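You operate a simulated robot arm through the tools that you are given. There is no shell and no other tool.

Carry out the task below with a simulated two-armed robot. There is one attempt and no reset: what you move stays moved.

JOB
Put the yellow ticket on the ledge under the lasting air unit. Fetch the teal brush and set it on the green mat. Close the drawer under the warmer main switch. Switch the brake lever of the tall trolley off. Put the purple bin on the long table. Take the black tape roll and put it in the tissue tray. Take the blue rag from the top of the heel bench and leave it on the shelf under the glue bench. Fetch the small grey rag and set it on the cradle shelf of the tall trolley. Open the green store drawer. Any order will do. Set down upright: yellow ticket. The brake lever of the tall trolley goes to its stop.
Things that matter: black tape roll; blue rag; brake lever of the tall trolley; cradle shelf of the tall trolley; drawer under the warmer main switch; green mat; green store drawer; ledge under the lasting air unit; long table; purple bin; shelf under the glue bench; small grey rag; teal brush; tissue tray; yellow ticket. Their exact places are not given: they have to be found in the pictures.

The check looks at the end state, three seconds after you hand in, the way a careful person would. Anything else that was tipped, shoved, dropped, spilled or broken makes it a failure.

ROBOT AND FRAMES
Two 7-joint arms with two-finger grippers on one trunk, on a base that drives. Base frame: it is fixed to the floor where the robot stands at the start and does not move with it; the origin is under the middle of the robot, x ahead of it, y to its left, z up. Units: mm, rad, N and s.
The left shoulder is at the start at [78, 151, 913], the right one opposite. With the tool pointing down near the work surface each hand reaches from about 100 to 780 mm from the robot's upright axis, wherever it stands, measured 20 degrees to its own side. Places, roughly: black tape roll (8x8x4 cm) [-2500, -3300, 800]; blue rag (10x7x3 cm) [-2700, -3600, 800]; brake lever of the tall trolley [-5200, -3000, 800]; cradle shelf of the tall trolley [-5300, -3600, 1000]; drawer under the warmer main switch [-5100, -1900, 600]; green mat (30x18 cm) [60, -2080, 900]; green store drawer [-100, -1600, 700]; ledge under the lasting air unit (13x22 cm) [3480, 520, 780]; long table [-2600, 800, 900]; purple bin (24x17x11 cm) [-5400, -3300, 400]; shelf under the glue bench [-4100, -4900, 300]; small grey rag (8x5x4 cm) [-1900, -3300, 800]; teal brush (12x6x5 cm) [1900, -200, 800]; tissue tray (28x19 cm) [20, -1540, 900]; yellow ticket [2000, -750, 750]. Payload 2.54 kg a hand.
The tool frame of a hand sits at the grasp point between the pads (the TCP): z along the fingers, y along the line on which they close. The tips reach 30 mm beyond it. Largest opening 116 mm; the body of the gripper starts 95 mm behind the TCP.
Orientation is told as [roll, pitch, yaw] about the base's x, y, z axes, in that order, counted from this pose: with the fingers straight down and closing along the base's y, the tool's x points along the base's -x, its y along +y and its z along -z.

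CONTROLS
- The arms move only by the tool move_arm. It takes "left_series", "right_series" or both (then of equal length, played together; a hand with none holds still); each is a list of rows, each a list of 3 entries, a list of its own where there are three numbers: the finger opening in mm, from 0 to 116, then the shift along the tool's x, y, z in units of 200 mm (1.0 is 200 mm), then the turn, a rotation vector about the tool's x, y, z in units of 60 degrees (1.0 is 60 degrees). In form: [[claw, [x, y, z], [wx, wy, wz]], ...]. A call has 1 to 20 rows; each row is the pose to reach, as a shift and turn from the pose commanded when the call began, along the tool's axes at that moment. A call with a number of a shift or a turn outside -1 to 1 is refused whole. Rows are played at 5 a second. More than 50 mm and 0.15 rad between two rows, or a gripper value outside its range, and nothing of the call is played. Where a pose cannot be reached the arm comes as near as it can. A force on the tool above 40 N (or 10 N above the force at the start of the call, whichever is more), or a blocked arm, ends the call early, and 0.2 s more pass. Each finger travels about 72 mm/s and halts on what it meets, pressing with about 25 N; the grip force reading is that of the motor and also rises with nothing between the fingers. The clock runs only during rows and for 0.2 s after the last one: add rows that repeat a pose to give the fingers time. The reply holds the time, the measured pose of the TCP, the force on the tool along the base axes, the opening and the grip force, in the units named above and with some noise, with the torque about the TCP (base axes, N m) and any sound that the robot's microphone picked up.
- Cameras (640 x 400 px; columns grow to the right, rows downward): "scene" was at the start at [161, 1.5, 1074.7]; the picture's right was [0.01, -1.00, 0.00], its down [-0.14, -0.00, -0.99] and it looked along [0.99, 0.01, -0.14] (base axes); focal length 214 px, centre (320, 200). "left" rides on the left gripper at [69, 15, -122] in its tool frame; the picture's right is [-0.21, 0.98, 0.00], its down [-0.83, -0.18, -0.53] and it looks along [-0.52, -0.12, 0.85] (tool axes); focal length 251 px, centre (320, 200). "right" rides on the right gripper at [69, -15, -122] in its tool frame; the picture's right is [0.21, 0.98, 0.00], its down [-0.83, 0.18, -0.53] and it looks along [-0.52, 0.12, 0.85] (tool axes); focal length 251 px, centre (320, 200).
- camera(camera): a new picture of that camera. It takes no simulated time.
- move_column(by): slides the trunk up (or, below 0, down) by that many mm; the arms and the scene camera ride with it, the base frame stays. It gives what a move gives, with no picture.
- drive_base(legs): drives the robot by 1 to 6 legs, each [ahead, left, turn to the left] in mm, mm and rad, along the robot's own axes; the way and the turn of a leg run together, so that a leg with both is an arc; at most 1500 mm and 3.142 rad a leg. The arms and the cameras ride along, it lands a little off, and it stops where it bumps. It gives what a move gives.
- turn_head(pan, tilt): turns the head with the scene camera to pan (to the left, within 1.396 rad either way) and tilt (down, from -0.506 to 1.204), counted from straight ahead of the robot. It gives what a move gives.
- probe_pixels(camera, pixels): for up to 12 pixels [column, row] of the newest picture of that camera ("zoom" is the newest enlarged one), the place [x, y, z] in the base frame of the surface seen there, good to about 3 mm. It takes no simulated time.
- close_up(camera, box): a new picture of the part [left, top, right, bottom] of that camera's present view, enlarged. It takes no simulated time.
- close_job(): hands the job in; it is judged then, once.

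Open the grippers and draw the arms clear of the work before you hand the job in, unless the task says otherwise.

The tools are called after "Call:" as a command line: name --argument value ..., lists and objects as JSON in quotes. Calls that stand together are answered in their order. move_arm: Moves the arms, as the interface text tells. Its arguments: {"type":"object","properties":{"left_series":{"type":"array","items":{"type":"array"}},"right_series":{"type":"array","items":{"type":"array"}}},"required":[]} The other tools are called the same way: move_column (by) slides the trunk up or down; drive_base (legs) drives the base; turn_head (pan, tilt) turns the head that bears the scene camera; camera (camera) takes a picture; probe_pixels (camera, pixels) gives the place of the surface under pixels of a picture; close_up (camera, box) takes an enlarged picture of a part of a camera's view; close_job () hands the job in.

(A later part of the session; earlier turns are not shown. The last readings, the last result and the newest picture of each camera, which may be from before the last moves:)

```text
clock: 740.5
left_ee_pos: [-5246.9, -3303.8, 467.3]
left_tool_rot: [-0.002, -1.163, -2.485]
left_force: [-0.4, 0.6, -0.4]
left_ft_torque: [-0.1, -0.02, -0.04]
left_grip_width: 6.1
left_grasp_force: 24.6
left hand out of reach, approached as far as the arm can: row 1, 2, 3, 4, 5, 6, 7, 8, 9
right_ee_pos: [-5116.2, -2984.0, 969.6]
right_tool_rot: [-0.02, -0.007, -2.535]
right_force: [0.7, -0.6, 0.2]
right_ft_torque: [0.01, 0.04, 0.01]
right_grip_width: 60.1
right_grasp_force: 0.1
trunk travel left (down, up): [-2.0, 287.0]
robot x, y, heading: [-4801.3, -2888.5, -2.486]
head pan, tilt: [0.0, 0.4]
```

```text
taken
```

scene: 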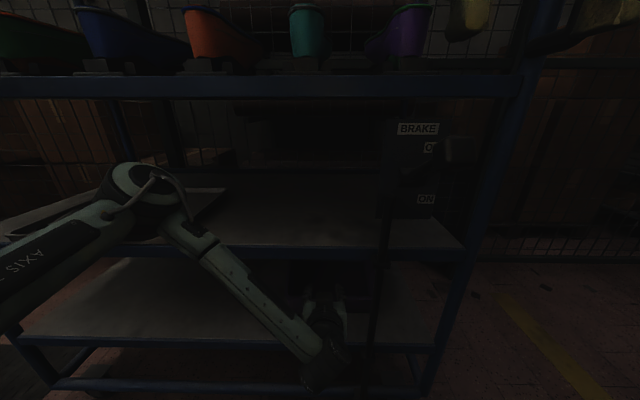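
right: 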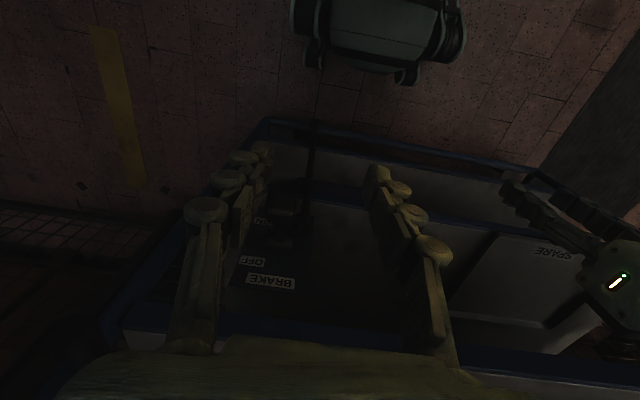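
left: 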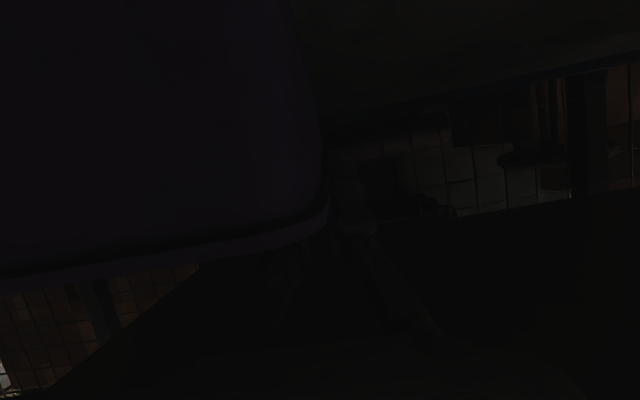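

The wall is gripped (6 mm, 25 N). I drag the bin to the left by driving the base sideways 150 mm.

Call:
drive_base --legs '[[0, 150, 0]]'

Call:
camera --camera "scene"

Call:
close_up --camera "scene" --box '[200, 220, 440, 370]'

```text
clock: 742.6
left_ee_pos: [-5152.2, -3426.8, 467.7]
left_tool_rot: [-0.003, -1.163, -2.485]
left_force: [0.1, -0.1, 0.4]
left_ft_torque: [0.07, -0.07, 0.03]
left_grip_width: 5.8
left_grasp_force: 24.9
right_ee_pos: [-5020.8, -3105.4, 970.6]
right_tool_rot: [-0.021, -0.007, -2.534]
right_force: [-0.4, 0.1, 0.5]
right_ft_torque: [0.01, 0.03, 0.0]
right_grip_width: 59.9
right_grasp_force: 0.0
trunk travel left (down, up): [-2.0, 287.0]
robot x, y, heading: [-4702.1, -3013.0, -2.489]
head pan, tilt: [0.0, 0.4]
```

```text
taken
```

scene: 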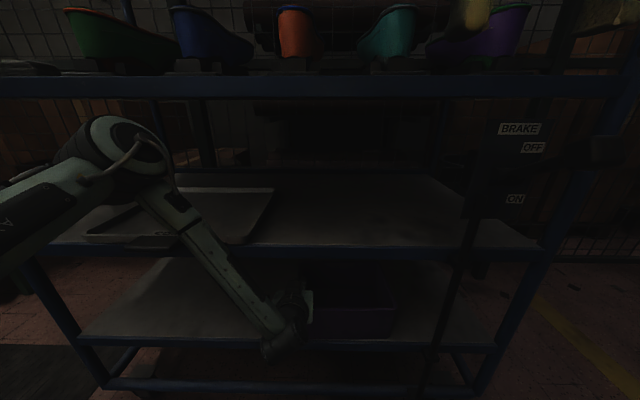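

```text
2.67 times, centred on (320, 295) of scene
```

zoom: 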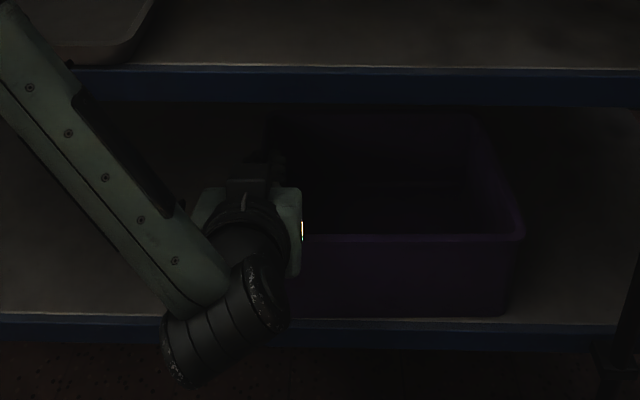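

The bin slid along, clear of the rod now. With the left hand still holding, I bring the right hand down in front and tilt it the same way.

Call:
move_arm --right_series '[[60, [-0.04, -0.03, 0.16], [0, 0, 0]], [60, [-0.08, -0.06, 0.32], [0, 0, 0]], [60, [-0.12, -0.09, 0.48], [0, 0, 0]], [60, [-0.16, -0.12, 0.64], [0, 0, 0]], [60, [-0.2, -0.15, 0.8], [0, 0, 0]], [60, [-0.2, -0.15, 0.95], [0, 0, 0]]]'

Call:
move_arm --right_series '[[60, [0, 0, 0.16], [0, 0, 0]], [60, [0, 0, 0.32], [0, 0, 0]], [60, [0, 0, 0.48], [0, 0, 0]], [60, [0, 0, 0.64], [0, 0, 0]], [60, [0, 0, 0.8], [0, 0, 0]], [60, [0, 0, 0.95], [0, 0, 0]]]'

Call:
move_arm --right_series '[[60, [0, 0, 0.15], [0, 0, 0]], [60, [0, 0, 0.3], [0, 0, 0]], [60, [0, 0, 0.4], [0, 0, 0]]]'

Call:
move_arm --right_series '[[60, [0, 0, 0], [0, -0.1, 0]], [60, [0, 0, 0], [0, -0.2, 0]], [60, [0, 0, 0], [0, -0.3, 0]], [60, [0, 0, 0], [0, -0.4, 0]], [60, [0, 0, 0], [0, -0.5, 0]], [60, [0, 0, 0], [0, -0.6, 0]], [60, [0, 0, 0], [0, -0.7, 0]], [60, [0, 0, 0], [0, -0.8, 0]], [60, [0, 0, 0], [0, -0.9, 0]], [60, [0, 0, 0], [0, -1.0, 0]]]'

Call:
camera --camera "scene"

```text
clock: 744.0
left_ee_pos: [-5153.3, -3427.4, 469.2]
left_tool_rot: [-0.004, -1.164, -2.486]
left_force: [-0.2, -0.2, -0.2]
left_ft_torque: [0.07, -0.02, 0.0]
left_grip_width: 6.1
left_grasp_force: 25.2
right_ee_pos: [-5070.8, -3099.3, 780.6]
right_tool_rot: [-0.02, -0.008, -2.534]
right_force: [-0.4, -0.2, -0.7]
right_ft_torque: [-0.01, 0.01, -0.02]
right_grip_width: 59.8
right_grasp_force: 0.1
trunk travel left (down, up): [-2.0, 287.0]
robot x, y, heading: [-4709.4, -3013.3, -2.486]
head pan, tilt: [0.0, 0.4]
```

```text
clock: 745.4
left_ee_pos: [-5152.6, -3426.6, 467.3]
left_tool_rot: [-0.002, -1.165, -2.484]
left_force: [0.0, 0.8, 0.4]
left_ft_torque: [0.01, -0.1, -0.01]
left_grip_width: 5.9
left_grasp_force: 25.4
right_ee_pos: [-5075.5, -3098.3, 588.6]
right_tool_rot: [-0.021, -0.01, -2.534]
right_force: [0.3, 0.1, -0.7]
right_ft_torque: [0.03, 0.03, 0.0]
right_grip_width: 60.1
right_grasp_force: 0.0
trunk travel left (down, up): [-2.0, 287.0]
robot x, y, heading: [-4704.9, -3008.7, -2.486]
head pan, tilt: [0.0, 0.4]
```

```text
clock: 746.2
left_ee_pos: [-5152.5, -3427.2, 469.1]
left_tool_rot: [-0.002, -1.165, -2.486]
left_force: [-0.2, -1.1, 0.6]
left_ft_torque: [0.05, -0.08, 0.04]
left_grip_width: 6.0
left_grasp_force: 25.2
right_ee_pos: [-5077.5, -3099.2, 510.6]
right_tool_rot: [-0.02, -0.007, -2.533]
right_force: [-0.3, -0.2, 0.7]
right_ft_torque: [0.02, -0.01, -0.03]
right_grip_width: 60.2
right_grasp_force: 0.1
trunk travel left (down, up): [-2.0, 287.0]
robot x, y, heading: [-4706.0, -3011.7, -2.485]
head pan, tilt: [0.0, 0.4]
```

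```text
clock: 748.4
left_ee_pos: [-5154.2, -3427.5, 468.1]
left_tool_rot: [-0.001, -1.165, -2.485]
left_force: [-0.5, 0.1, -0.3]
left_ft_torque: [-0.09, 0.06, -0.01]
left_grip_width: 6.0
left_grasp_force: 24.7
right_ee_pos: [-5208.0, -3152.0, 501.1]
right_tool_rot: [-0.037, -1.056, -2.499]
right_force: [-0.6, -0.9, -0.3]
right_ft_torque: [0.02, 0.0, 0.01]
right_grip_width: 59.8
right_grasp_force: 0.1
right hand out of reach, approached as far as the arm can: row 2, 3, 4, 5, 6, 7, 8, 9, 10
trunk travel left (down, up): [-2.0, 287.0]
robot x, y, heading: [-4704.5, -3011.8, -2.484]
head pan, tilt: [0.0, 0.4]
```

```text
taken
```

scene: 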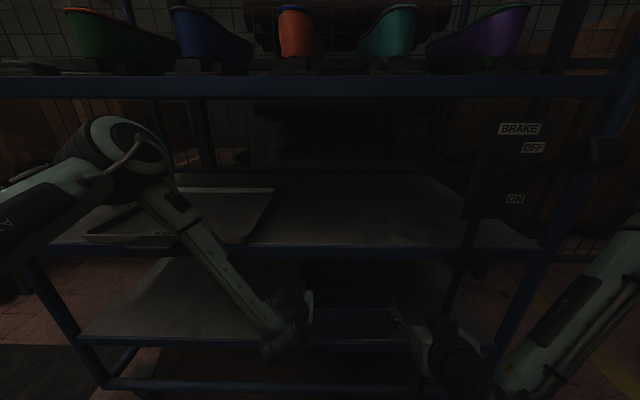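

The right hand came forward while tilting but is free. I probe the bin's right wall and compare.

Call:
close_up --camera "scene" --box '[260, 220, 500, 370]'

Call:
probe_pixels --camera "zoom" --pixels '[[355, 245], [340, 200], [320, 160], [250, 245], [345, 300], [355, 235], [370, 230], [330, 180]]'

Call:
camera --camera "right"

```text
2.67 times, centred on (380, 295) of scene
```

zoom: 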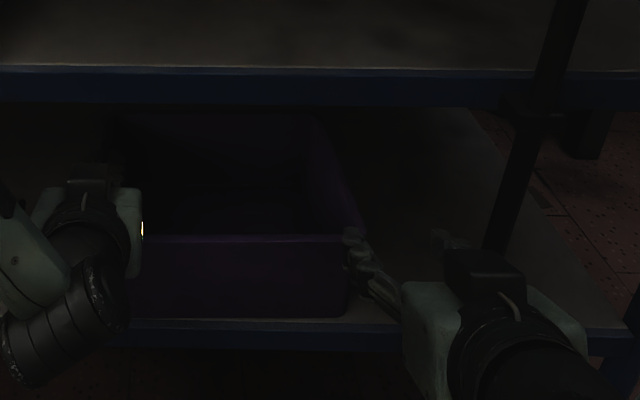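

```text
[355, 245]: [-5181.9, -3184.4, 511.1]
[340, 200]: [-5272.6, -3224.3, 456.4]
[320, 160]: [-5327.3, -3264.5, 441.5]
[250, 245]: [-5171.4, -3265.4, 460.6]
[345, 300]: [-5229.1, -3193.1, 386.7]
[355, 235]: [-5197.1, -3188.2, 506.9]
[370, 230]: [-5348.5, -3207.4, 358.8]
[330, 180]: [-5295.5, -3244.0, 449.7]
```

```text
taken
```

right: 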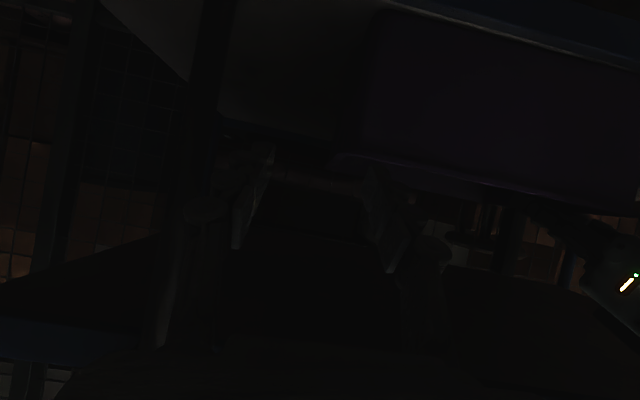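

The right wall is at lateral about -1702. I move the right hand over it, then lower astride and close.

Call:
move_arm --right_series '[[60, [-0.06, 0.03, 0.1], [0, -0.03, 0]], [60, [-0.12, 0.06, 0.2], [0, -0.06, 0]], [60, [-0.18, 0.08, 0.3], [0, -0.1, 0]], [60, [-0.25, 0.08, 0.41], [0, -0.1, 0]], [60, [-0.32, 0.08, 0.525], [0, -0.1, 0]]]'

Call:
camera --camera "right"

Call:
close_up --camera "scene" --box '[260, 220, 500, 370]'

```text
clock: 749.6
left_ee_pos: [-5152.6, -3427.5, 468.8]
left_tool_rot: [-0.001, -1.165, -2.483]
left_force: [-0.3, -0.8, -0.5]
left_ft_torque: [0.02, -0.02, -0.02]
left_grip_width: 6.2
left_grasp_force: 25.2
right_ee_pos: [-5302.7, -3224.7, 512.8]
right_tool_rot: [-0.049, -1.156, -2.488]
right_force: [-0.3, -1.3, 0.3]
right_ft_torque: [-0.02, 0.03, -0.04]
right_grip_width: 59.9
right_grasp_force: 0.0
right hand out of reach, approached as far as the arm can: row 1, 2, 3, 4, 5
trunk travel left (down, up): [-2.0, 287.0]
robot x, y, heading: [-4705.5, -3011.2, -2.484]
head pan, tilt: [0.0, 0.4]
```

```text
taken
```

right: 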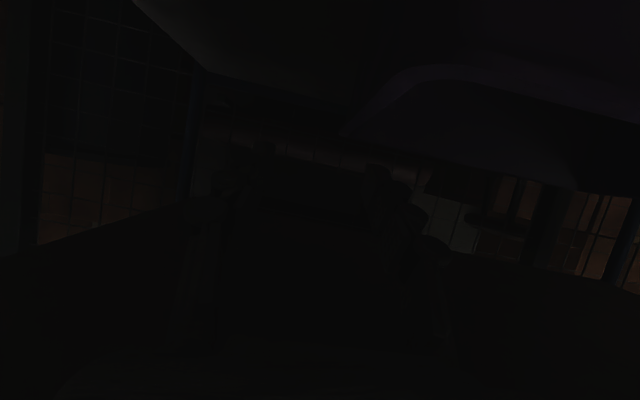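

```text
2.67 times, centred on (380, 295) of scene
```

zoom: 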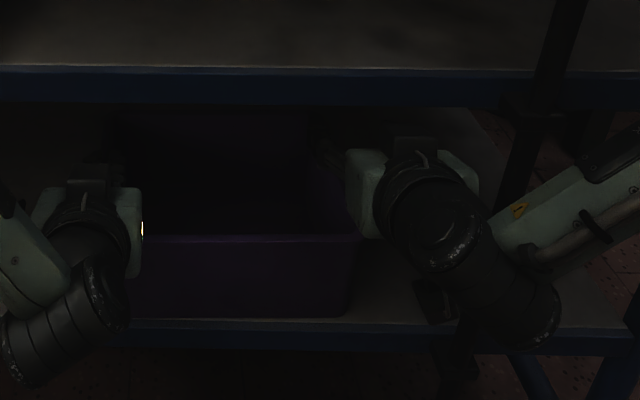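

Good enough: the wall is between the fingers. Lower and close.

Call:
move_arm --right_series '[[60, [0.06, 0.03, 0.026], [0, 0, 0]], [60, [0.12, 0.06, 0.052], [0, 0, 0]], [60, [0.18, 0.06, 0.08], [0, 0, 0]], [60, [0.225, 0.06, 0.1], [0, 0, 0]], [30, [0.225, 0.06, 0.1], [0, 0, 0]], [0, [0.225, 0.06, 0.1], [0, 0, 0]], [0, [0.225, 0.06, 0.1], [0, 0, 0]], [0, [0.225, 0.06, 0.1], [0, 0, 0]], [0, [0.225, 0.06, 0.1], [0, 0, 0]]]'

Call:
close_up --camera "scene" --box '[260, 220, 500, 370]'

```text
clock: 751.6
left_ee_pos: [-5153.3, -3427.6, 469.0]
left_tool_rot: [-0.002, -1.164, -2.486]
left_force: [0.3, 0.3, 0.2]
left_ft_torque: [0.08, 0.0, 0.0]
left_grip_width: 6.2
left_grasp_force: 25.1
right_ee_pos: [-5308.4, -3210.3, 499.8]
right_tool_rot: [-0.049, -1.161, -2.489]
right_force: [-0.1, 0.4, 0.2]
right_ft_torque: [-0.01, -0.02, -0.02]
right_grip_width: 0.3
right_grasp_force: 24.8
right hand out of reach, approached as far as the arm can: row 1, 2, 3, 4, 5, 6, 7, 8, 9
trunk travel left (down, up): [-2.0, 287.0]
robot x, y, heading: [-4708.3, -3010.4, -2.485]
head pan, tilt: [0.0, 0.4]
```

```text
2.67 times, centred on (380, 295) of scene
```

zoom: 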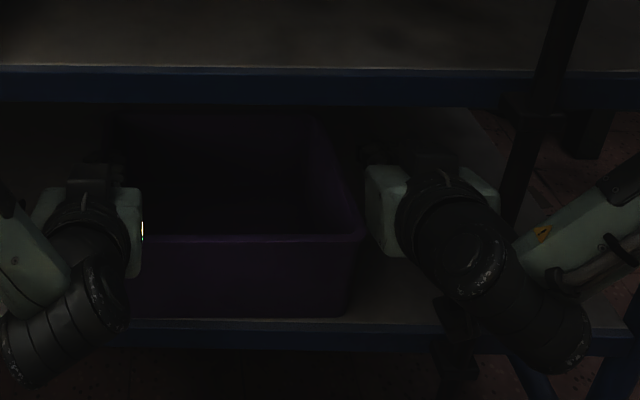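

The right hand can't get that low at this flat angle. I open, rise a little, steepen it by 16°, and then try again.

Call:
move_arm --right_series '[[30, [-0.04, 0, -0.02], [0, 0, 0]], [60, [-0.07, 0, -0.03], [0, 0.05, 0]], [60, [-0.07, 0.03, -0.03], [0, 0.12, 0]], [60, [-0.07, 0.06, -0.03], [0, 0.2, 0]], [60, [-0.07, 0.09, -0.03], [0, 0.27, 0]], [60, [-0.07, 0.15, -0.03], [0, 0.3, 0]]]'

Call:
close_up --camera "scene" --box '[260, 220, 500, 370]'

```text
clock: 753.0
left_ee_pos: [-5152.9, -3425.0, 468.0]
left_tool_rot: [-0.002, -1.164, -2.485]
left_force: [0.7, -0.4, -0.3]
left_ft_torque: [-0.02, 0.08, 0.03]
left_grip_width: 5.8
left_grasp_force: 24.9
right_ee_pos: [-5292.3, -3221.8, 510.1]
right_tool_rot: [-0.038, -0.846, -2.514]
right_force: [0.8, 0.4, -4.0]
right_ft_torque: [-0.07, 0.31, -0.04]
right_grip_width: 59.8
right_grasp_force: 0.0
trunk travel left (down, up): [-2.0, 287.0]
robot x, y, heading: [-4704.0, -3011.4, -2.491]
head pan, tilt: [0.0, 0.4]
stopped in row 6 (right hand): the force on the tool passed its limit at 45 N (the readings are from after the stop); the commanded pose is now the measured one
```

```text
2.67 times, centred on (380, 295) of scene
```

zoom: 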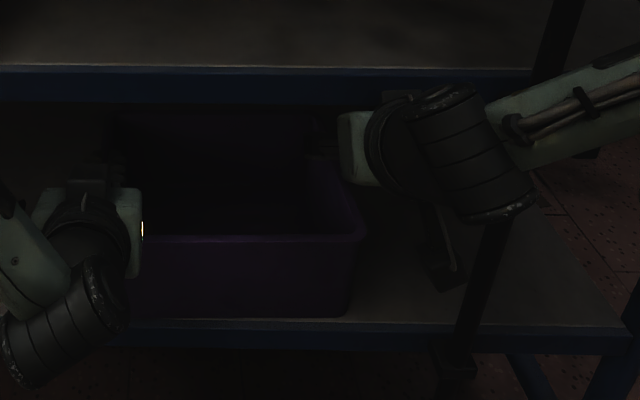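

The wrist touched the upper beam. I draw back slightly and lower onto the wall.

Call:
move_arm --right_series '[[60, [0.087, 0, -0.023], [0, 0, 0]], [60, [0.1, 0.03, 0.0], [0, 0, 0]], [60, [0.13, 0.055, 0.04], [0, 0, 0]], [60, [0.18, 0.055, 0.09], [0, 0, 0]], [60, [0.235, 0.055, 0.142], [0, 0, 0]]]'

Call:
close_up --camera "scene" --box '[260, 220, 500, 370]'

Call:
camera --camera "right"

```text
clock: 754.2
left_ee_pos: [-5153.2, -3426.3, 467.8]
left_tool_rot: [-0.002, -1.163, -2.486]
left_force: [-0.1, -1.2, -0.6]
left_ft_torque: [0.03, -0.07, 0.03]
left_grip_width: 6.1
left_grasp_force: 25.2
right_ee_pos: [-5283.4, -3221.1, 464.9]
right_tool_rot: [-0.034, -0.847, -2.515]
right_force: [-0.1, -1.4, 0.4]
right_ft_torque: [0.02, 0.0, -0.01]
right_grip_width: 59.9
right_grasp_force: 0.0
right hand out of reach, approached as far as the arm can: row 5
trunk travel left (down, up): [-2.0, 287.0]
robot x, y, heading: [-4707.3, -3006.5, -2.482]
head pan, tilt: [0.0, 0.4]
```

```text
2.67 times, centred on (380, 295) of scene
```

zoom: 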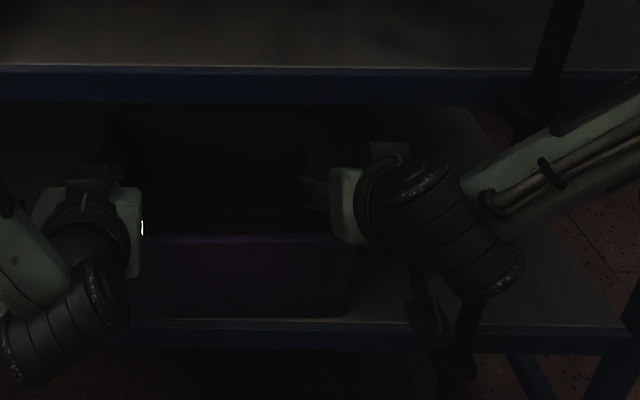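

```text
taken
```

right: 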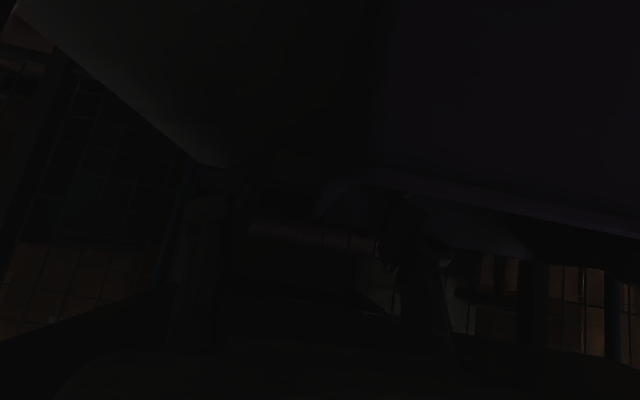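

The right fingers are now astride the right wall at z 465. Close.

Call:
move_arm --right_series '[[40, [0, 0, 0], [0, 0, 0]], [10, [0, 0, 0], [0, 0, 0]], [0, [0, 0, 0], [0, 0, 0]], [0, [0, 0, 0], [0, 0, 0]], [0, [0, 0, 0], [0, 0, 0]]]'

Call:
close_up --camera "scene" --box '[260, 220, 500, 370]'

```text
clock: 755.4
left_ee_pos: [-5154.5, -3422.4, 469.6]
left_tool_rot: [-0.011, -1.164, -2.486]
left_force: [-16.2, 20.1, 0.0]
left_ft_torque: [0.28, 0.09, -0.6]
left_grip_width: 6.1
left_grasp_force: 24.7
right_ee_pos: [-5279.9, -3223.5, 464.9]
right_tool_rot: [-0.027, -0.844, -2.51]
right_force: [16.9, -20.8, 0.7]
right_ft_torque: [-0.44, -0.22, 1.23]
right_grip_width: 6.0
right_grasp_force: 24.5
trunk travel left (down, up): [-2.0, 287.0]
robot x, y, heading: [-4707.4, -3009.7, -2.484]
head pan, tilt: [0.0, 0.4]
```

```text
2.67 times, centred on (380, 295) of scene
```

zoom: 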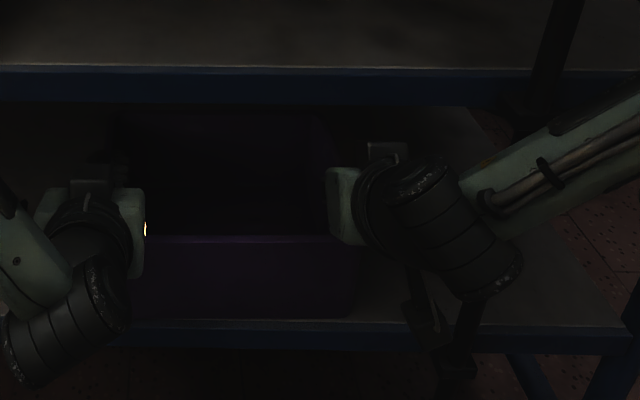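

Both walls are held (6 mm each). I relieve the cross tension, then draw the bin out by backing the base 70 mm.

Call:
move_arm --right_series '[[0, [0, 0.012, 0], [0, 0, 0]], [0, [0, 0.024, 0], [0, 0, 0]]]'

Call:
drive_base --legs '[[-70, 0, 0]]'

Call:
camera --camera "scene"

```text
clock: 756.0
left_ee_pos: [-5154.2, -3424.4, 469.0]
left_tool_rot: [-0.011, -1.164, -2.482]
left_force: [-16.2, 20.1, -1.4]
left_ft_torque: [0.62, -0.1, -0.57]
left_grip_width: 6.2
left_grasp_force: 24.8
right_ee_pos: [-5278.9, -3224.4, 466.1]
right_tool_rot: [-0.027, -0.844, -2.513]
right_force: [16.6, -18.9, 0.5]
right_ft_torque: [-0.6, 0.12, 1.27]
right_grip_width: 6.4
right_grasp_force: 25.1
right hand out of reach, approached as far as the arm can: row 2
trunk travel left (down, up): [-2.0, 287.0]
robot x, y, heading: [-4706.2, -3013.7, -2.488]
head pan, tilt: [0.0, 0.4]
```

```text
clock: 757.0
left_ee_pos: [-5101.3, -3382.1, 470.5]
left_tool_rot: [-0.012, -1.167, -2.486]
left_force: [-15.6, 19.4, -1.6]
left_ft_torque: [0.34, 0.17, -0.54]
left_grip_width: 6.1
left_grasp_force: 25.1
right_ee_pos: [-5225.3, -3181.7, 467.0]
right_tool_rot: [-0.027, -0.843, -2.516]
right_force: [15.8, -19.4, -0.3]
right_ft_torque: [-0.35, -0.2, 1.26]
right_grip_width: 5.8
right_grasp_force: 25.0
trunk travel left (down, up): [-2.0, 287.0]
robot x, y, heading: [-4650.4, -2971.8, -2.493]
head pan, tilt: [0.0, 0.4]
```

```text
taken
```

scene: 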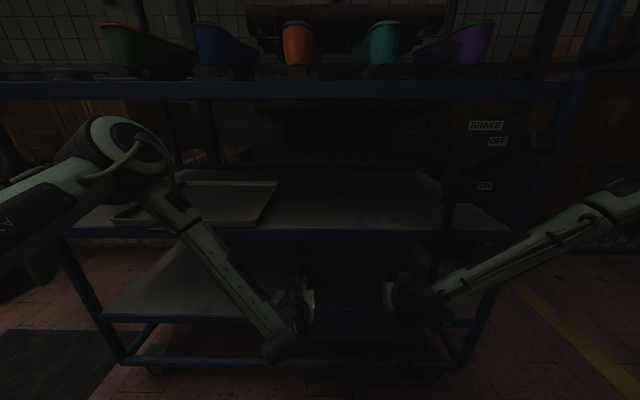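

The bin is half out and held by both hands. I lift it 60 mm with the trunk.

Call:
move_column --by 60

Call:
camera --camera "scene"

Call:
close_up --camera "scene" --box '[220, 200, 500, 375]'

```text
clock: 758.0
left_ee_pos: [-5101.0, -3382.9, 528.8]
left_tool_rot: [-0.011, -1.166, -2.486]
left_force: [-3.7, -2.6, -1.4]
left_ft_torque: [0.02, 0.18, 0.05]
left_grip_width: 5.8
left_grasp_force: 25.3
right_ee_pos: [-5226.0, -3181.2, 528.1]
right_tool_rot: [-0.025, -0.842, -2.515]
right_force: [3.4, 2.2, -1.2]
right_ft_torque: [-0.16, -0.25, 1.11]
right_grip_width: 5.8
right_grasp_force: 24.8
trunk travel left (down, up): [-62.0, 227.0]
robot x, y, heading: [-4650.4, -2967.6, -2.49]
head pan, tilt: [0.0, 0.4]
```

```text
taken
```

scene: 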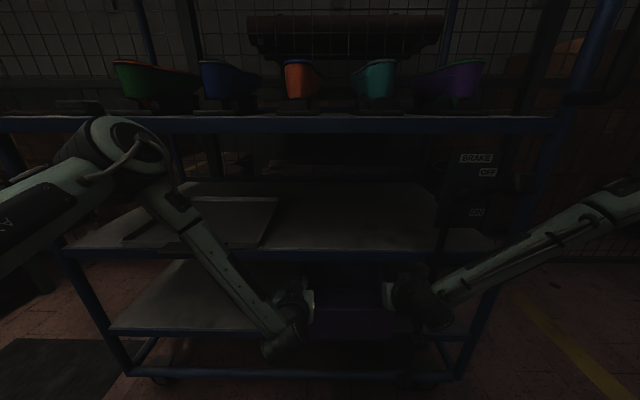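

```text
2.29 times, centred on (360, 288) of scene
```

zoom: 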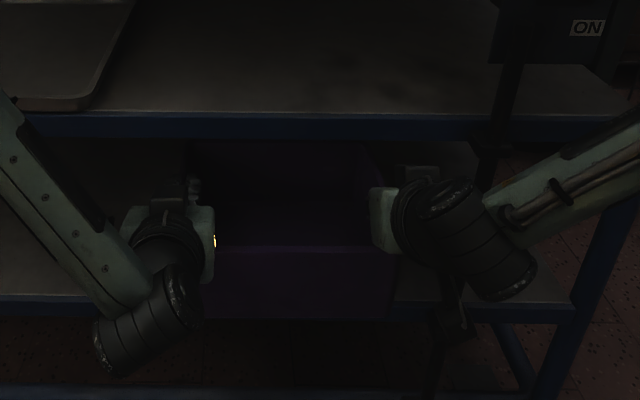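

The bin is lifted (it is light, about 3 N). I back away from the trolley.

Call:
drive_base --legs '[[-250, 0, 0]]'

Call:
move_column --by 200

Call:
camera --camera "scene"

```text
clock: 759.8
left_ee_pos: [-4906.3, -3225.2, 528.5]
left_tool_rot: [-0.011, -1.164, -2.495]
left_force: [-4.4, -0.4, -0.9]
left_ft_torque: [0.01, 0.29, 0.03]
left_grip_width: 6.2
left_grasp_force: 25.1
right_ee_pos: [-5028.1, -3023.3, 526.0]
right_tool_rot: [-0.025, -0.845, -2.527]
right_force: [4.5, 0.2, -0.6]
right_ft_torque: [-0.07, -0.35, 1.13]
right_grip_width: 6.3
right_grasp_force: 24.9
trunk travel left (down, up): [-62.0, 227.0]
robot x, y, heading: [-4448.7, -2818.7, -2.5]
head pan, tilt: [0.0, 0.4]
```

```text
clock: 762.0
left_ee_pos: [-4906.5, -3224.7, 728.4]
left_tool_rot: [-0.01, -1.164, -2.496]
left_force: [-3.2, -2.2, -1.3]
left_ft_torque: [-0.08, 0.36, 0.06]
left_grip_width: 6.0
left_grasp_force: 25.1
right_ee_pos: [-5026.3, -3023.8, 725.3]
right_tool_rot: [-0.026, -0.845, -2.525]
right_force: [4.0, 3.0, -1.0]
right_ft_torque: [0.03, -0.41, 1.11]
right_grip_width: 6.0
right_grasp_force: 25.3
trunk travel left (down, up): [-262.0, 27.0]
robot x, y, heading: [-4448.3, -2820.0, -2.501]
head pan, tilt: [0.0, 0.4]
```

```text
taken
```

scene: 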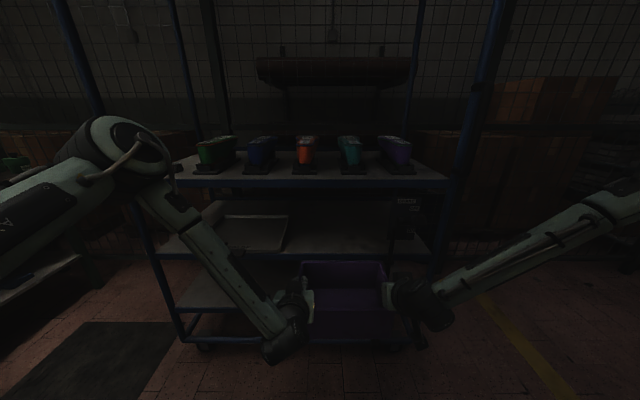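

Clear of the trolley. I raise both hands together, in small equal steps, to bring the bin above table height.

Call:
move_arm --left_series '[[0, [-0.092, 0, -0.04], [0, 0, 0]], [0, [-0.184, 0, -0.079], [0, 0, 0]], [0, [-0.275, 0, -0.119], [0, 0, 0]], [0, [-0.367, 0, -0.158], [0, 0, 0]], [0, [-0.459, 0, -0.198], [0, 0, 0]], [0, [-0.551, 0, -0.238], [0, 0, 0]], [0, [-0.643, 0, -0.277], [0, 0, 0]], [0, [-0.734, 0, -0.317], [0, 0, 0]], [0, [-0.826, 0, -0.356], [0, 0, 0]], [0, [-0.918, 0, -0.396], [0, 0, 0]]]' --right_series '[[0, [-0.075, -0.002, -0.066], [0, 0, 0]], [0, [-0.15, -0.003, -0.133], [0, 0, 0]], [0, [-0.224, -0.005, -0.199], [0, 0, 0]], [0, [-0.299, -0.007, -0.266], [0, 0, 0]], [0, [-0.374, -0.009, -0.332], [0, 0, 0]], [0, [-0.449, -0.01, -0.398], [0, 0, 0]], [0, [-0.524, -0.012, -0.465], [0, 0, 0]], [0, [-0.598, -0.014, -0.531], [0, 0, 0]], [0, [-0.673, -0.016, -0.598], [0, 0, 0]], [0, [-0.748, -0.017, -0.664], [0, 0, 0]]]'

Call:
camera --camera "scene"

```text
clock: 764.2
left_ee_pos: [-4902.8, -3226.3, 928.0]
left_tool_rot: [-0.009, -1.166, -2.493]
left_force: [2.6, -17.2, 0.2]
left_ft_torque: [0.34, 0.09, 0.49]
left_grip_width: 6.0
left_grasp_force: 25.3
right_ee_pos: [-5025.2, -3024.4, 927.4]
right_tool_rot: [-0.027, -0.844, -2.529]
right_force: [-2.3, 16.6, -1.6]
right_ft_torque: [-0.22, -0.01, 1.0]
right_grip_width: 6.1
right_grasp_force: 24.1
trunk travel left (down, up): [-262.0, 27.0]
robot x, y, heading: [-4449.9, -2820.2, -2.501]
head pan, tilt: [0.0, 0.4]
```

```text
taken
```

scene: 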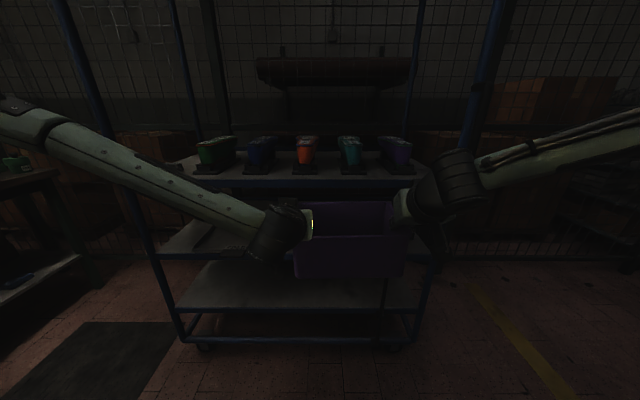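

Held well. I raise another 100 mm, back off and turn around toward the long table, then look.

Call:
move_arm --left_series '[[0, [-0.092, 0, -0.04], [0, 0, 0]], [0, [-0.184, 0, -0.079], [0, 0, 0]], [0, [-0.275, 0, -0.119], [0, 0, 0]], [0, [-0.367, 0, -0.158], [0, 0, 0]], [0, [-0.459, 0, -0.198], [0, 0, 0]]]' --right_series '[[0, [-0.075, -0.002, -0.066], [0, 0, 0]], [0, [-0.15, -0.003, -0.133], [0, 0, 0]], [0, [-0.224, -0.005, -0.199], [0, 0, 0]], [0, [-0.299, -0.007, -0.266], [0, 0, 0]], [0, [-0.374, -0.009, -0.332], [0, 0, 0]]]'

Call:
drive_base --legs '[[-300, 0, 0], [0, 0, 1.3], [0, 0, 1.2]]'

Call:
turn_head --pan 0 --tilt 0.2

Call:
camera --camera "scene"

```text
clock: 765.4
left_ee_pos: [-4904.1, -3224.7, 1029.9]
left_tool_rot: [-0.013, -1.167, -2.499]
left_force: [-3.8, -2.9, -1.8]
left_ft_torque: [-0.05, 0.25, 0.03]
left_grip_width: 5.8
left_grasp_force: 25.4
right_ee_pos: [-5027.1, -3021.9, 1025.7]
right_tool_rot: [-0.025, -0.846, -2.523]
right_force: [4.5, 3.8, -0.7]
right_ft_torque: [-0.07, -0.33, 1.17]
right_grip_width: 5.7
right_grasp_force: 25.1
trunk travel left (down, up): [-262.0, 27.0]
robot x, y, heading: [-4450.9, -2818.4, -2.494]
head pan, tilt: [0.0, 0.4]
```

```text
clock: 773.8
left_ee_pos: [-3602.8, -2571.2, 1029.6]
left_tool_rot: [-0.013, -1.165, 0.019]
left_force: [2.1, -21.2, -1.9]
left_ft_torque: [-0.23, 0.03, -0.38]
left_grip_width: 6.1
left_grasp_force: 25.0
right_ee_pos: [-3620.9, -2806.9, 1024.7]
right_tool_rot: [-0.022, -0.847, -0.008]
right_force: [-2.1, 20.3, 0.4]
right_ft_torque: [0.43, -0.01, 1.23]
right_grip_width: 6.0
right_grasp_force: 24.7
trunk travel left (down, up): [-262.0, 27.0]
robot x, y, heading: [-4208.9, -2633.1, 0.013]
head pan, tilt: [0.0, 0.4]
```

```text
clock: 774.6
left_ee_pos: [-3603.6, -2572.2, 1029.7]
left_tool_rot: [-0.016, -1.165, 0.021]
left_force: [4.7, -0.4, -1.9]
left_ft_torque: [-0.07, -0.06, -0.02]
left_grip_width: 6.0
left_grasp_force: 24.9
right_ee_pos: [-3621.6, -2808.0, 1024.1]
right_tool_rot: [-0.02, -0.847, -0.008]
right_force: [-5.5, 0.5, -0.6]
right_ft_torque: [0.32, 0.06, 1.15]
right_grip_width: 5.8
right_grasp_force: 24.9
trunk travel left (down, up): [-262.0, 27.0]
robot x, y, heading: [-4209.9, -2633.6, 0.019]
head pan, tilt: [0.0, 0.201]
```

```text
taken
```

scene: 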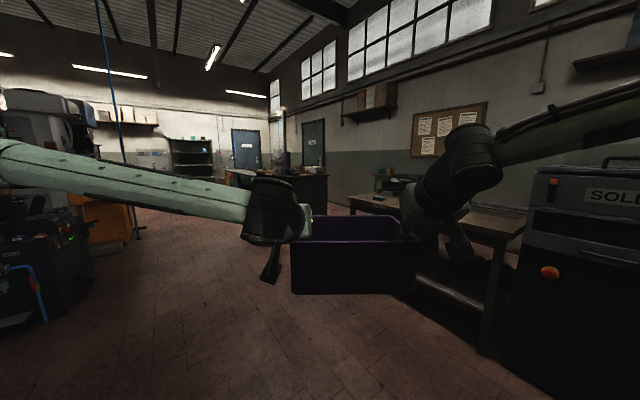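

I look to the left (north) for the long table.

Call:
turn_head --pan 0.9 --tilt 0.2

Call:
camera --camera "scene"

Call:
turn_head --pan 1.39 --tilt 0.2

Call:
camera --camera "scene"

```text
clock: 775.8
left_ee_pos: [-3603.8, -2573.0, 1028.5]
left_tool_rot: [-0.015, -1.165, 0.02]
left_force: [4.7, -2.0, -1.7]
left_ft_torque: [-0.06, 0.05, 0.0]
left_grip_width: 6.2
left_grasp_force: 24.9
right_ee_pos: [-3620.4, -2807.2, 1024.3]
right_tool_rot: [-0.021, -0.847, -0.007]
right_force: [-4.0, 2.4, 0.0]
right_ft_torque: [0.25, -0.09, 1.16]
right_grip_width: 5.8
right_grasp_force: 24.9
trunk travel left (down, up): [-262.0, 27.0]
robot x, y, heading: [-4207.9, -2639.3, 0.016]
head pan, tilt: [0.901, 0.201]
```

```text
taken
```

scene: 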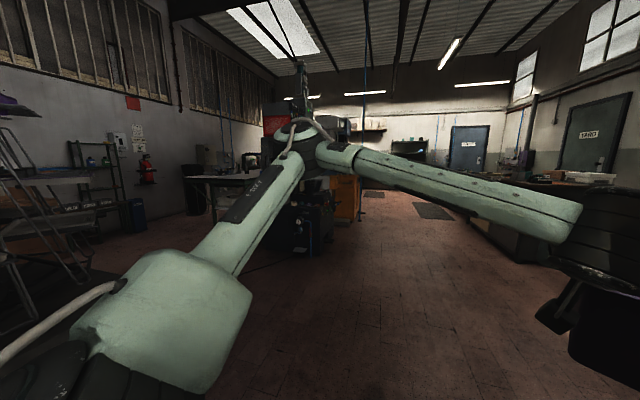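

```text
clock: 776.7
left_ee_pos: [-3604.2, -2571.0, 1028.7]
left_tool_rot: [-0.013, -1.164, 0.02]
left_force: [4.8, -2.6, -2.1]
left_ft_torque: [-0.07, -0.04, -0.04]
left_grip_width: 5.8
left_grasp_force: 25.5
right_ee_pos: [-3620.5, -2807.8, 1023.7]
right_tool_rot: [-0.02, -0.846, -0.008]
right_force: [-4.1, 3.3, -0.2]
right_ft_torque: [0.31, 0.01, 1.08]
right_grip_width: 6.1
right_grasp_force: 24.8
trunk travel left (down, up): [-262.0, 27.0]
robot x, y, heading: [-4206.1, -2633.5, 0.013]
head pan, tilt: [1.389, 0.201]
```

```text
taken
```

scene: 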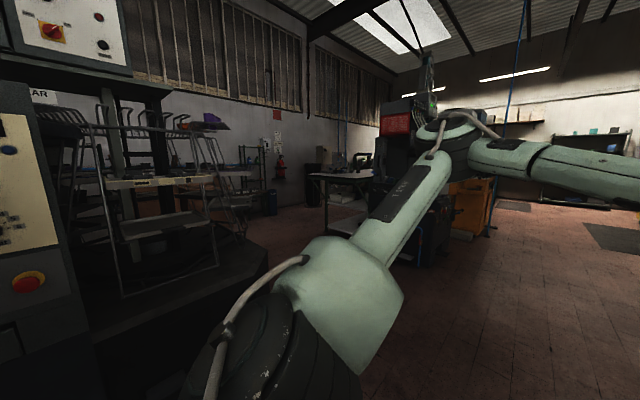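

A table shows at (340,178), left of the machine. I probe it.

Call:
probe_pixels --camera "scene" --pixels '[[340, 176], [315, 176], [370, 174], [325, 225], [310, 205], [360, 205], [300, 240], [360, 240], [240, 240], [400, 260]]'

Call:
close_up --camera "scene" --box '[220, 120, 420, 245]'

```text
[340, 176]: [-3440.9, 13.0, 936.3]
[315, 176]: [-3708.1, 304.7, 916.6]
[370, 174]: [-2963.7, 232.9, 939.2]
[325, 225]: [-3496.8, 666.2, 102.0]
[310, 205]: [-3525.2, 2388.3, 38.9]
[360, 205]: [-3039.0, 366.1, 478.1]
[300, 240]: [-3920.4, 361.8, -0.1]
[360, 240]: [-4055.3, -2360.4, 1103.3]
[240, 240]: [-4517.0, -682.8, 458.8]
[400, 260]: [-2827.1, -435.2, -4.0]
```

```text
3.20 times, centred on (320, 182) of scene
```

zoom: 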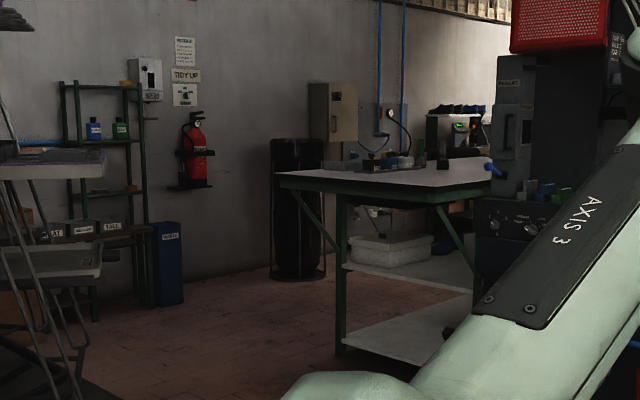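

The long table (top z≈935) lies to the north-east. I turn to the north and drive up the open middle of the room to see it better.

Call:
drive_base --legs '[[200, 0, 0], [0, 0, 1.2], [600, 0, 0], [600, 0, 0]]'

Call:
turn_head --pan 0 --tilt 0.3

Call:
camera --camera "scene"

```text
clock: 787.4
left_ee_pos: [-3453.3, -910.1, 1028.8]
left_tool_rot: [-0.016, -1.164, 1.242]
left_force: [6.0, 3.1, -2.9]
left_ft_torque: [0.0, -0.11, -0.12]
left_grip_width: 6.2
left_grasp_force: 24.7
right_ee_pos: [-3238.9, -1006.5, 1024.2]
right_tool_rot: [-0.021, -0.843, 1.215]
right_force: [-5.3, -1.8, -0.6]
right_ft_torque: [0.07, 0.28, 1.12]
right_grip_width: 5.6
right_grasp_force: 25.0
trunk travel left (down, up): [-262.0, 27.0]
robot x, y, heading: [-3600.0, -1499.4, 1.238]
head pan, tilt: [1.389, 0.201]
```

```text
clock: 788.9
left_ee_pos: [-3454.0, -910.7, 1028.8]
left_tool_rot: [-0.013, -1.164, 1.243]
left_force: [2.3, 4.5, -2.4]
left_ft_torque: [-0.08, -0.01, 0.03]
left_grip_width: 6.1
left_grasp_force: 25.4
right_ee_pos: [-3239.0, -1007.0, 1024.0]
right_tool_rot: [-0.021, -0.847, 1.214]
right_force: [-1.9, -3.8, -0.6]
right_ft_torque: [0.15, 0.23, 1.14]
right_grip_width: 6.2
right_grasp_force: 25.1
trunk travel left (down, up): [-262.0, 27.0]
robot x, y, heading: [-3599.0, -1499.9, 1.243]
head pan, tilt: [0.0, 0.3]
```

```text
taken
```

scene: 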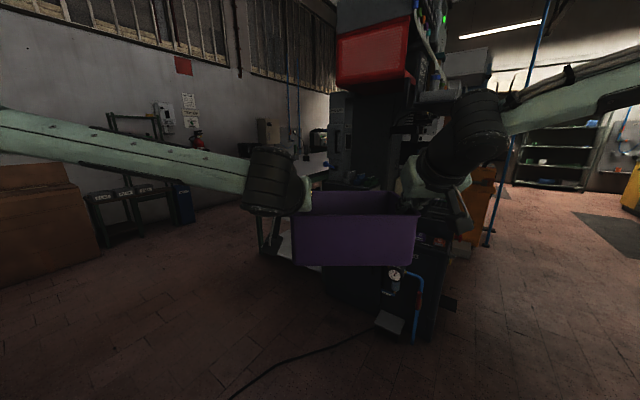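

The bin hides the table. I turn a little left so that the table comes into view at the right of the bin.

Call:
drive_base --legs '[[0, 0, 0.5]]'

Call:
turn_head --pan -0.55 --tilt 0.2

Call:
camera --camera "scene"

```text
clock: 790.8
left_ee_pos: [-3760.1, -914.5, 1028.4]
left_tool_rot: [-0.015, -1.164, 1.751]
left_force: [0.1, 4.1, -1.7]
left_ft_torque: [0.03, -0.05, 0.0]
left_grip_width: 5.9
left_grasp_force: 24.7
right_ee_pos: [-3525.0, -893.8, 1025.1]
right_tool_rot: [-0.023, -0.846, 1.721]
right_force: [-0.7, -4.2, 0.6]
right_ft_torque: [-0.07, 0.25, 1.08]
right_grip_width: 6.1
right_grasp_force: 24.7
trunk travel left (down, up): [-262.0, 27.0]
robot x, y, heading: [-3600.3, -1502.9, 1.747]
head pan, tilt: [0.0, 0.3]
```

```text
clock: 791.7
left_ee_pos: [-3759.0, -914.7, 1028.9]
left_tool_rot: [-0.014, -1.162, 1.751]
left_force: [-0.3, 4.9, -2.2]
left_ft_torque: [0.04, -0.07, -0.02]
left_grip_width: 6.2
left_grasp_force: 24.7
right_ee_pos: [-3523.6, -894.6, 1024.4]
right_tool_rot: [-0.021, -0.845, 1.722]
right_force: [0.0, -4.9, -0.6]
right_ft_torque: [-0.06, 0.28, 1.11]
right_grip_width: 5.7
right_grasp_force: 24.9
trunk travel left (down, up): [-262.0, 27.0]
robot x, y, heading: [-3600.9, -1498.8, 1.746]
head pan, tilt: [-0.55, 0.201]
```

```text
taken
```

scene: 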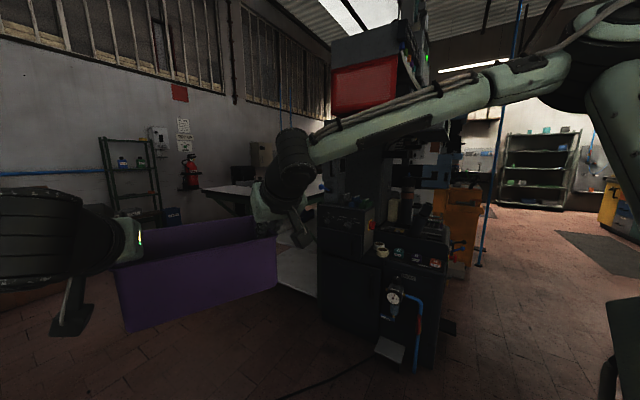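

The table's end is at (225,190). I probe it and drive forward on the free floor to its west side.

Call:
probe_pixels --camera "scene" --pixels '[[205, 190], [225, 187], [240, 194], [320, 180], [325, 190], [232, 212], [300, 270], [285, 285], [180, 190], [325, 290]]'

Call:
drive_base --legs '[[450, 350, 0]]'

Call:
turn_head --pan -0.9 --tilt 0.25

Call:
camera --camera "scene"

```text
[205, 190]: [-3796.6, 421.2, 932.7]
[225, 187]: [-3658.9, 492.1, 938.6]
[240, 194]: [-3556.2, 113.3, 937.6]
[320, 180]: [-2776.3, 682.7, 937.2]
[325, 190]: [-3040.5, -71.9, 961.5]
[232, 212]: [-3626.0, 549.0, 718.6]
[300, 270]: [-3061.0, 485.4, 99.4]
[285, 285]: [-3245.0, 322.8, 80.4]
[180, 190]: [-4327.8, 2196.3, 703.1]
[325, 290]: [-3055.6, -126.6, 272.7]
```

```text
clock: 795.3
left_ee_pos: [-4144.7, -560.4, 1027.9]
left_tool_rot: [-0.013, -1.164, 1.745]
left_force: [0.1, 3.4, -2.5]
left_ft_torque: [0.15, 0.03, 0.0]
left_grip_width: 6.3
left_grasp_force: 25.6
right_ee_pos: [-3910.0, -542.8, 1024.8]
right_tool_rot: [-0.022, -0.847, 1.72]
right_force: [1.4, -3.9, -0.3]
right_ft_torque: [-0.15, 0.22, 0.96]
right_grip_width: 6.0
right_grasp_force: 25.5
trunk travel left (down, up): [-262.0, 27.0]
robot x, y, heading: [-3987.5, -1150.7, 1.742]
head pan, tilt: [-0.55, 0.201]
stopped in leg 1: the robot was blocked; the commanded pose is now the measured one
```

```text
clock: 796.1
left_ee_pos: [-4144.2, -559.5, 1029.4]
left_tool_rot: [-0.016, -1.165, 1.746]
left_force: [-0.2, 4.2, -2.1]
left_ft_torque: [0.05, -0.01, 0.01]
left_grip_width: 5.9
left_grasp_force: 24.6
right_ee_pos: [-3909.7, -542.8, 1023.6]
right_tool_rot: [-0.023, -0.845, 1.716]
right_force: [1.2, -3.9, 0.3]
right_ft_torque: [-0.09, 0.27, 1.05]
right_grip_width: 5.8
right_grasp_force: 24.9
trunk travel left (down, up): [-262.0, 27.0]
robot x, y, heading: [-3989.7, -1149.7, 1.741]
head pan, tilt: [-0.901, 0.25]
```

```text
taken
```

scene: 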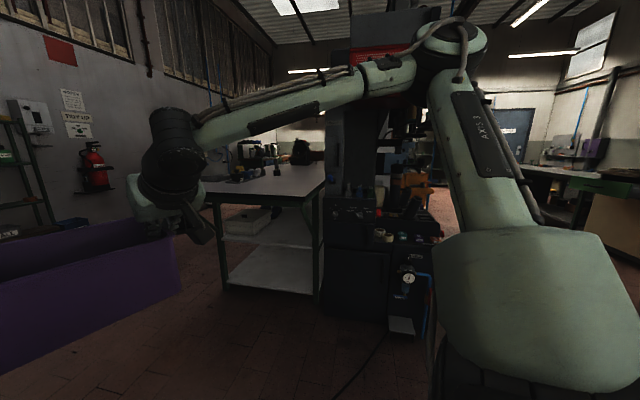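

Blocked at the very end: probably the left elbow at the rack on the left. I step right a bit and look there.

Call:
drive_base --legs '[[0, -80, 0]]'

Call:
turn_head --pan 1.0 --tilt 0.3

Call:
camera --camera "scene"

Call:
turn_head --pan -0.9 --tilt 0.25

Call:
camera --camera "scene"

Call:
probe_pixels --camera "scene" --pixels '[[210, 195], [318, 200], [270, 180], [250, 170], [290, 165], [225, 285], [315, 295], [325, 190], [335, 300], [240, 215]]'

```text
clock: 797.5
left_ee_pos: [-4069.1, -547.5, 1030.2]
left_tool_rot: [-0.015, -1.164, 1.748]
left_force: [-0.3, 4.7, -2.0]
left_ft_torque: [-0.04, 0.01, 0.0]
left_grip_width: 5.8
left_grasp_force: 24.6
right_ee_pos: [-3833.2, -529.0, 1024.1]
right_tool_rot: [-0.02, -0.848, 1.719]
right_force: [-0.3, -5.0, 1.7]
right_ft_torque: [0.02, 0.34, 1.02]
right_grip_width: 6.0
right_grasp_force: 24.8
trunk travel left (down, up): [-262.0, 27.0]
robot x, y, heading: [-3908.5, -1134.1, 1.737]
head pan, tilt: [-0.901, 0.25]
```

```text
clock: 799.4
left_ee_pos: [-4068.6, -546.6, 1028.2]
left_tool_rot: [-0.015, -1.164, 1.747]
left_force: [-0.5, 4.5, -2.3]
left_ft_torque: [-0.14, -0.04, 0.03]
left_grip_width: 6.0
left_grasp_force: 24.9
right_ee_pos: [-3832.7, -528.5, 1025.0]
right_tool_rot: [-0.023, -0.845, 1.721]
right_force: [-0.3, -4.3, 0.5]
right_ft_torque: [0.03, 0.29, 1.05]
right_grip_width: 5.8
right_grasp_force: 24.5
trunk travel left (down, up): [-262.0, 27.0]
robot x, y, heading: [-3913.3, -1138.3, 1.745]
head pan, tilt: [1.0, 0.3]
```

```text
taken
```

scene: 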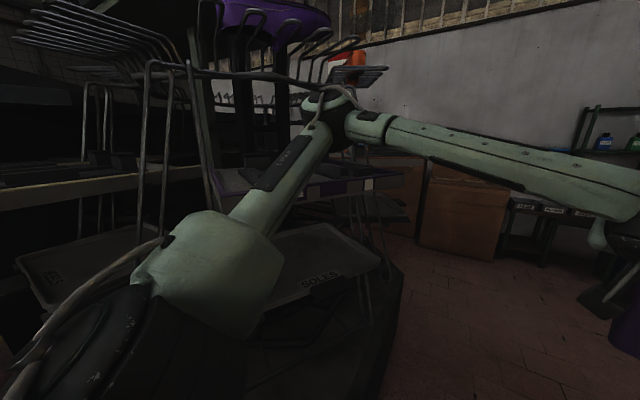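

```text
clock: 801.3
left_ee_pos: [-4066.8, -547.3, 1029.9]
left_tool_rot: [-0.016, -1.164, 1.748]
left_force: [0.9, 4.3, -2.9]
left_ft_torque: [0.08, 0.02, 0.01]
left_grip_width: 6.0
left_grasp_force: 25.2
right_ee_pos: [-3833.6, -528.5, 1025.5]
right_tool_rot: [-0.024, -0.844, 1.719]
right_force: [0.2, -4.1, 0.7]
right_ft_torque: [-0.04, 0.23, 1.05]
right_grip_width: 6.2
right_grasp_force: 25.0
trunk travel left (down, up): [-262.0, 27.0]
robot x, y, heading: [-3911.1, -1138.0, 1.743]
head pan, tilt: [-0.901, 0.25]
```

```text
taken
```

scene: 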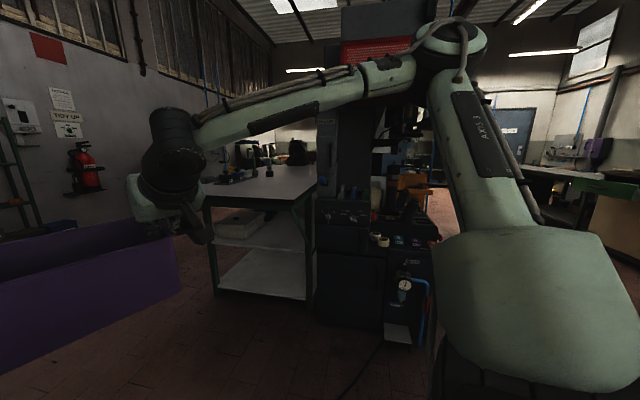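

```text
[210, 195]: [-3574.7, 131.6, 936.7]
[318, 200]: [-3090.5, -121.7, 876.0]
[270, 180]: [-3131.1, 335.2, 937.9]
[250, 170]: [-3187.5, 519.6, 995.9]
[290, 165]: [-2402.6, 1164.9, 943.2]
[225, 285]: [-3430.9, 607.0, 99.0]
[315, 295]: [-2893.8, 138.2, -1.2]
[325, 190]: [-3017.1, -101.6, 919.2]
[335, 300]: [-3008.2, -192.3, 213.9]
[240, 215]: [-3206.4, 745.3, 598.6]
```

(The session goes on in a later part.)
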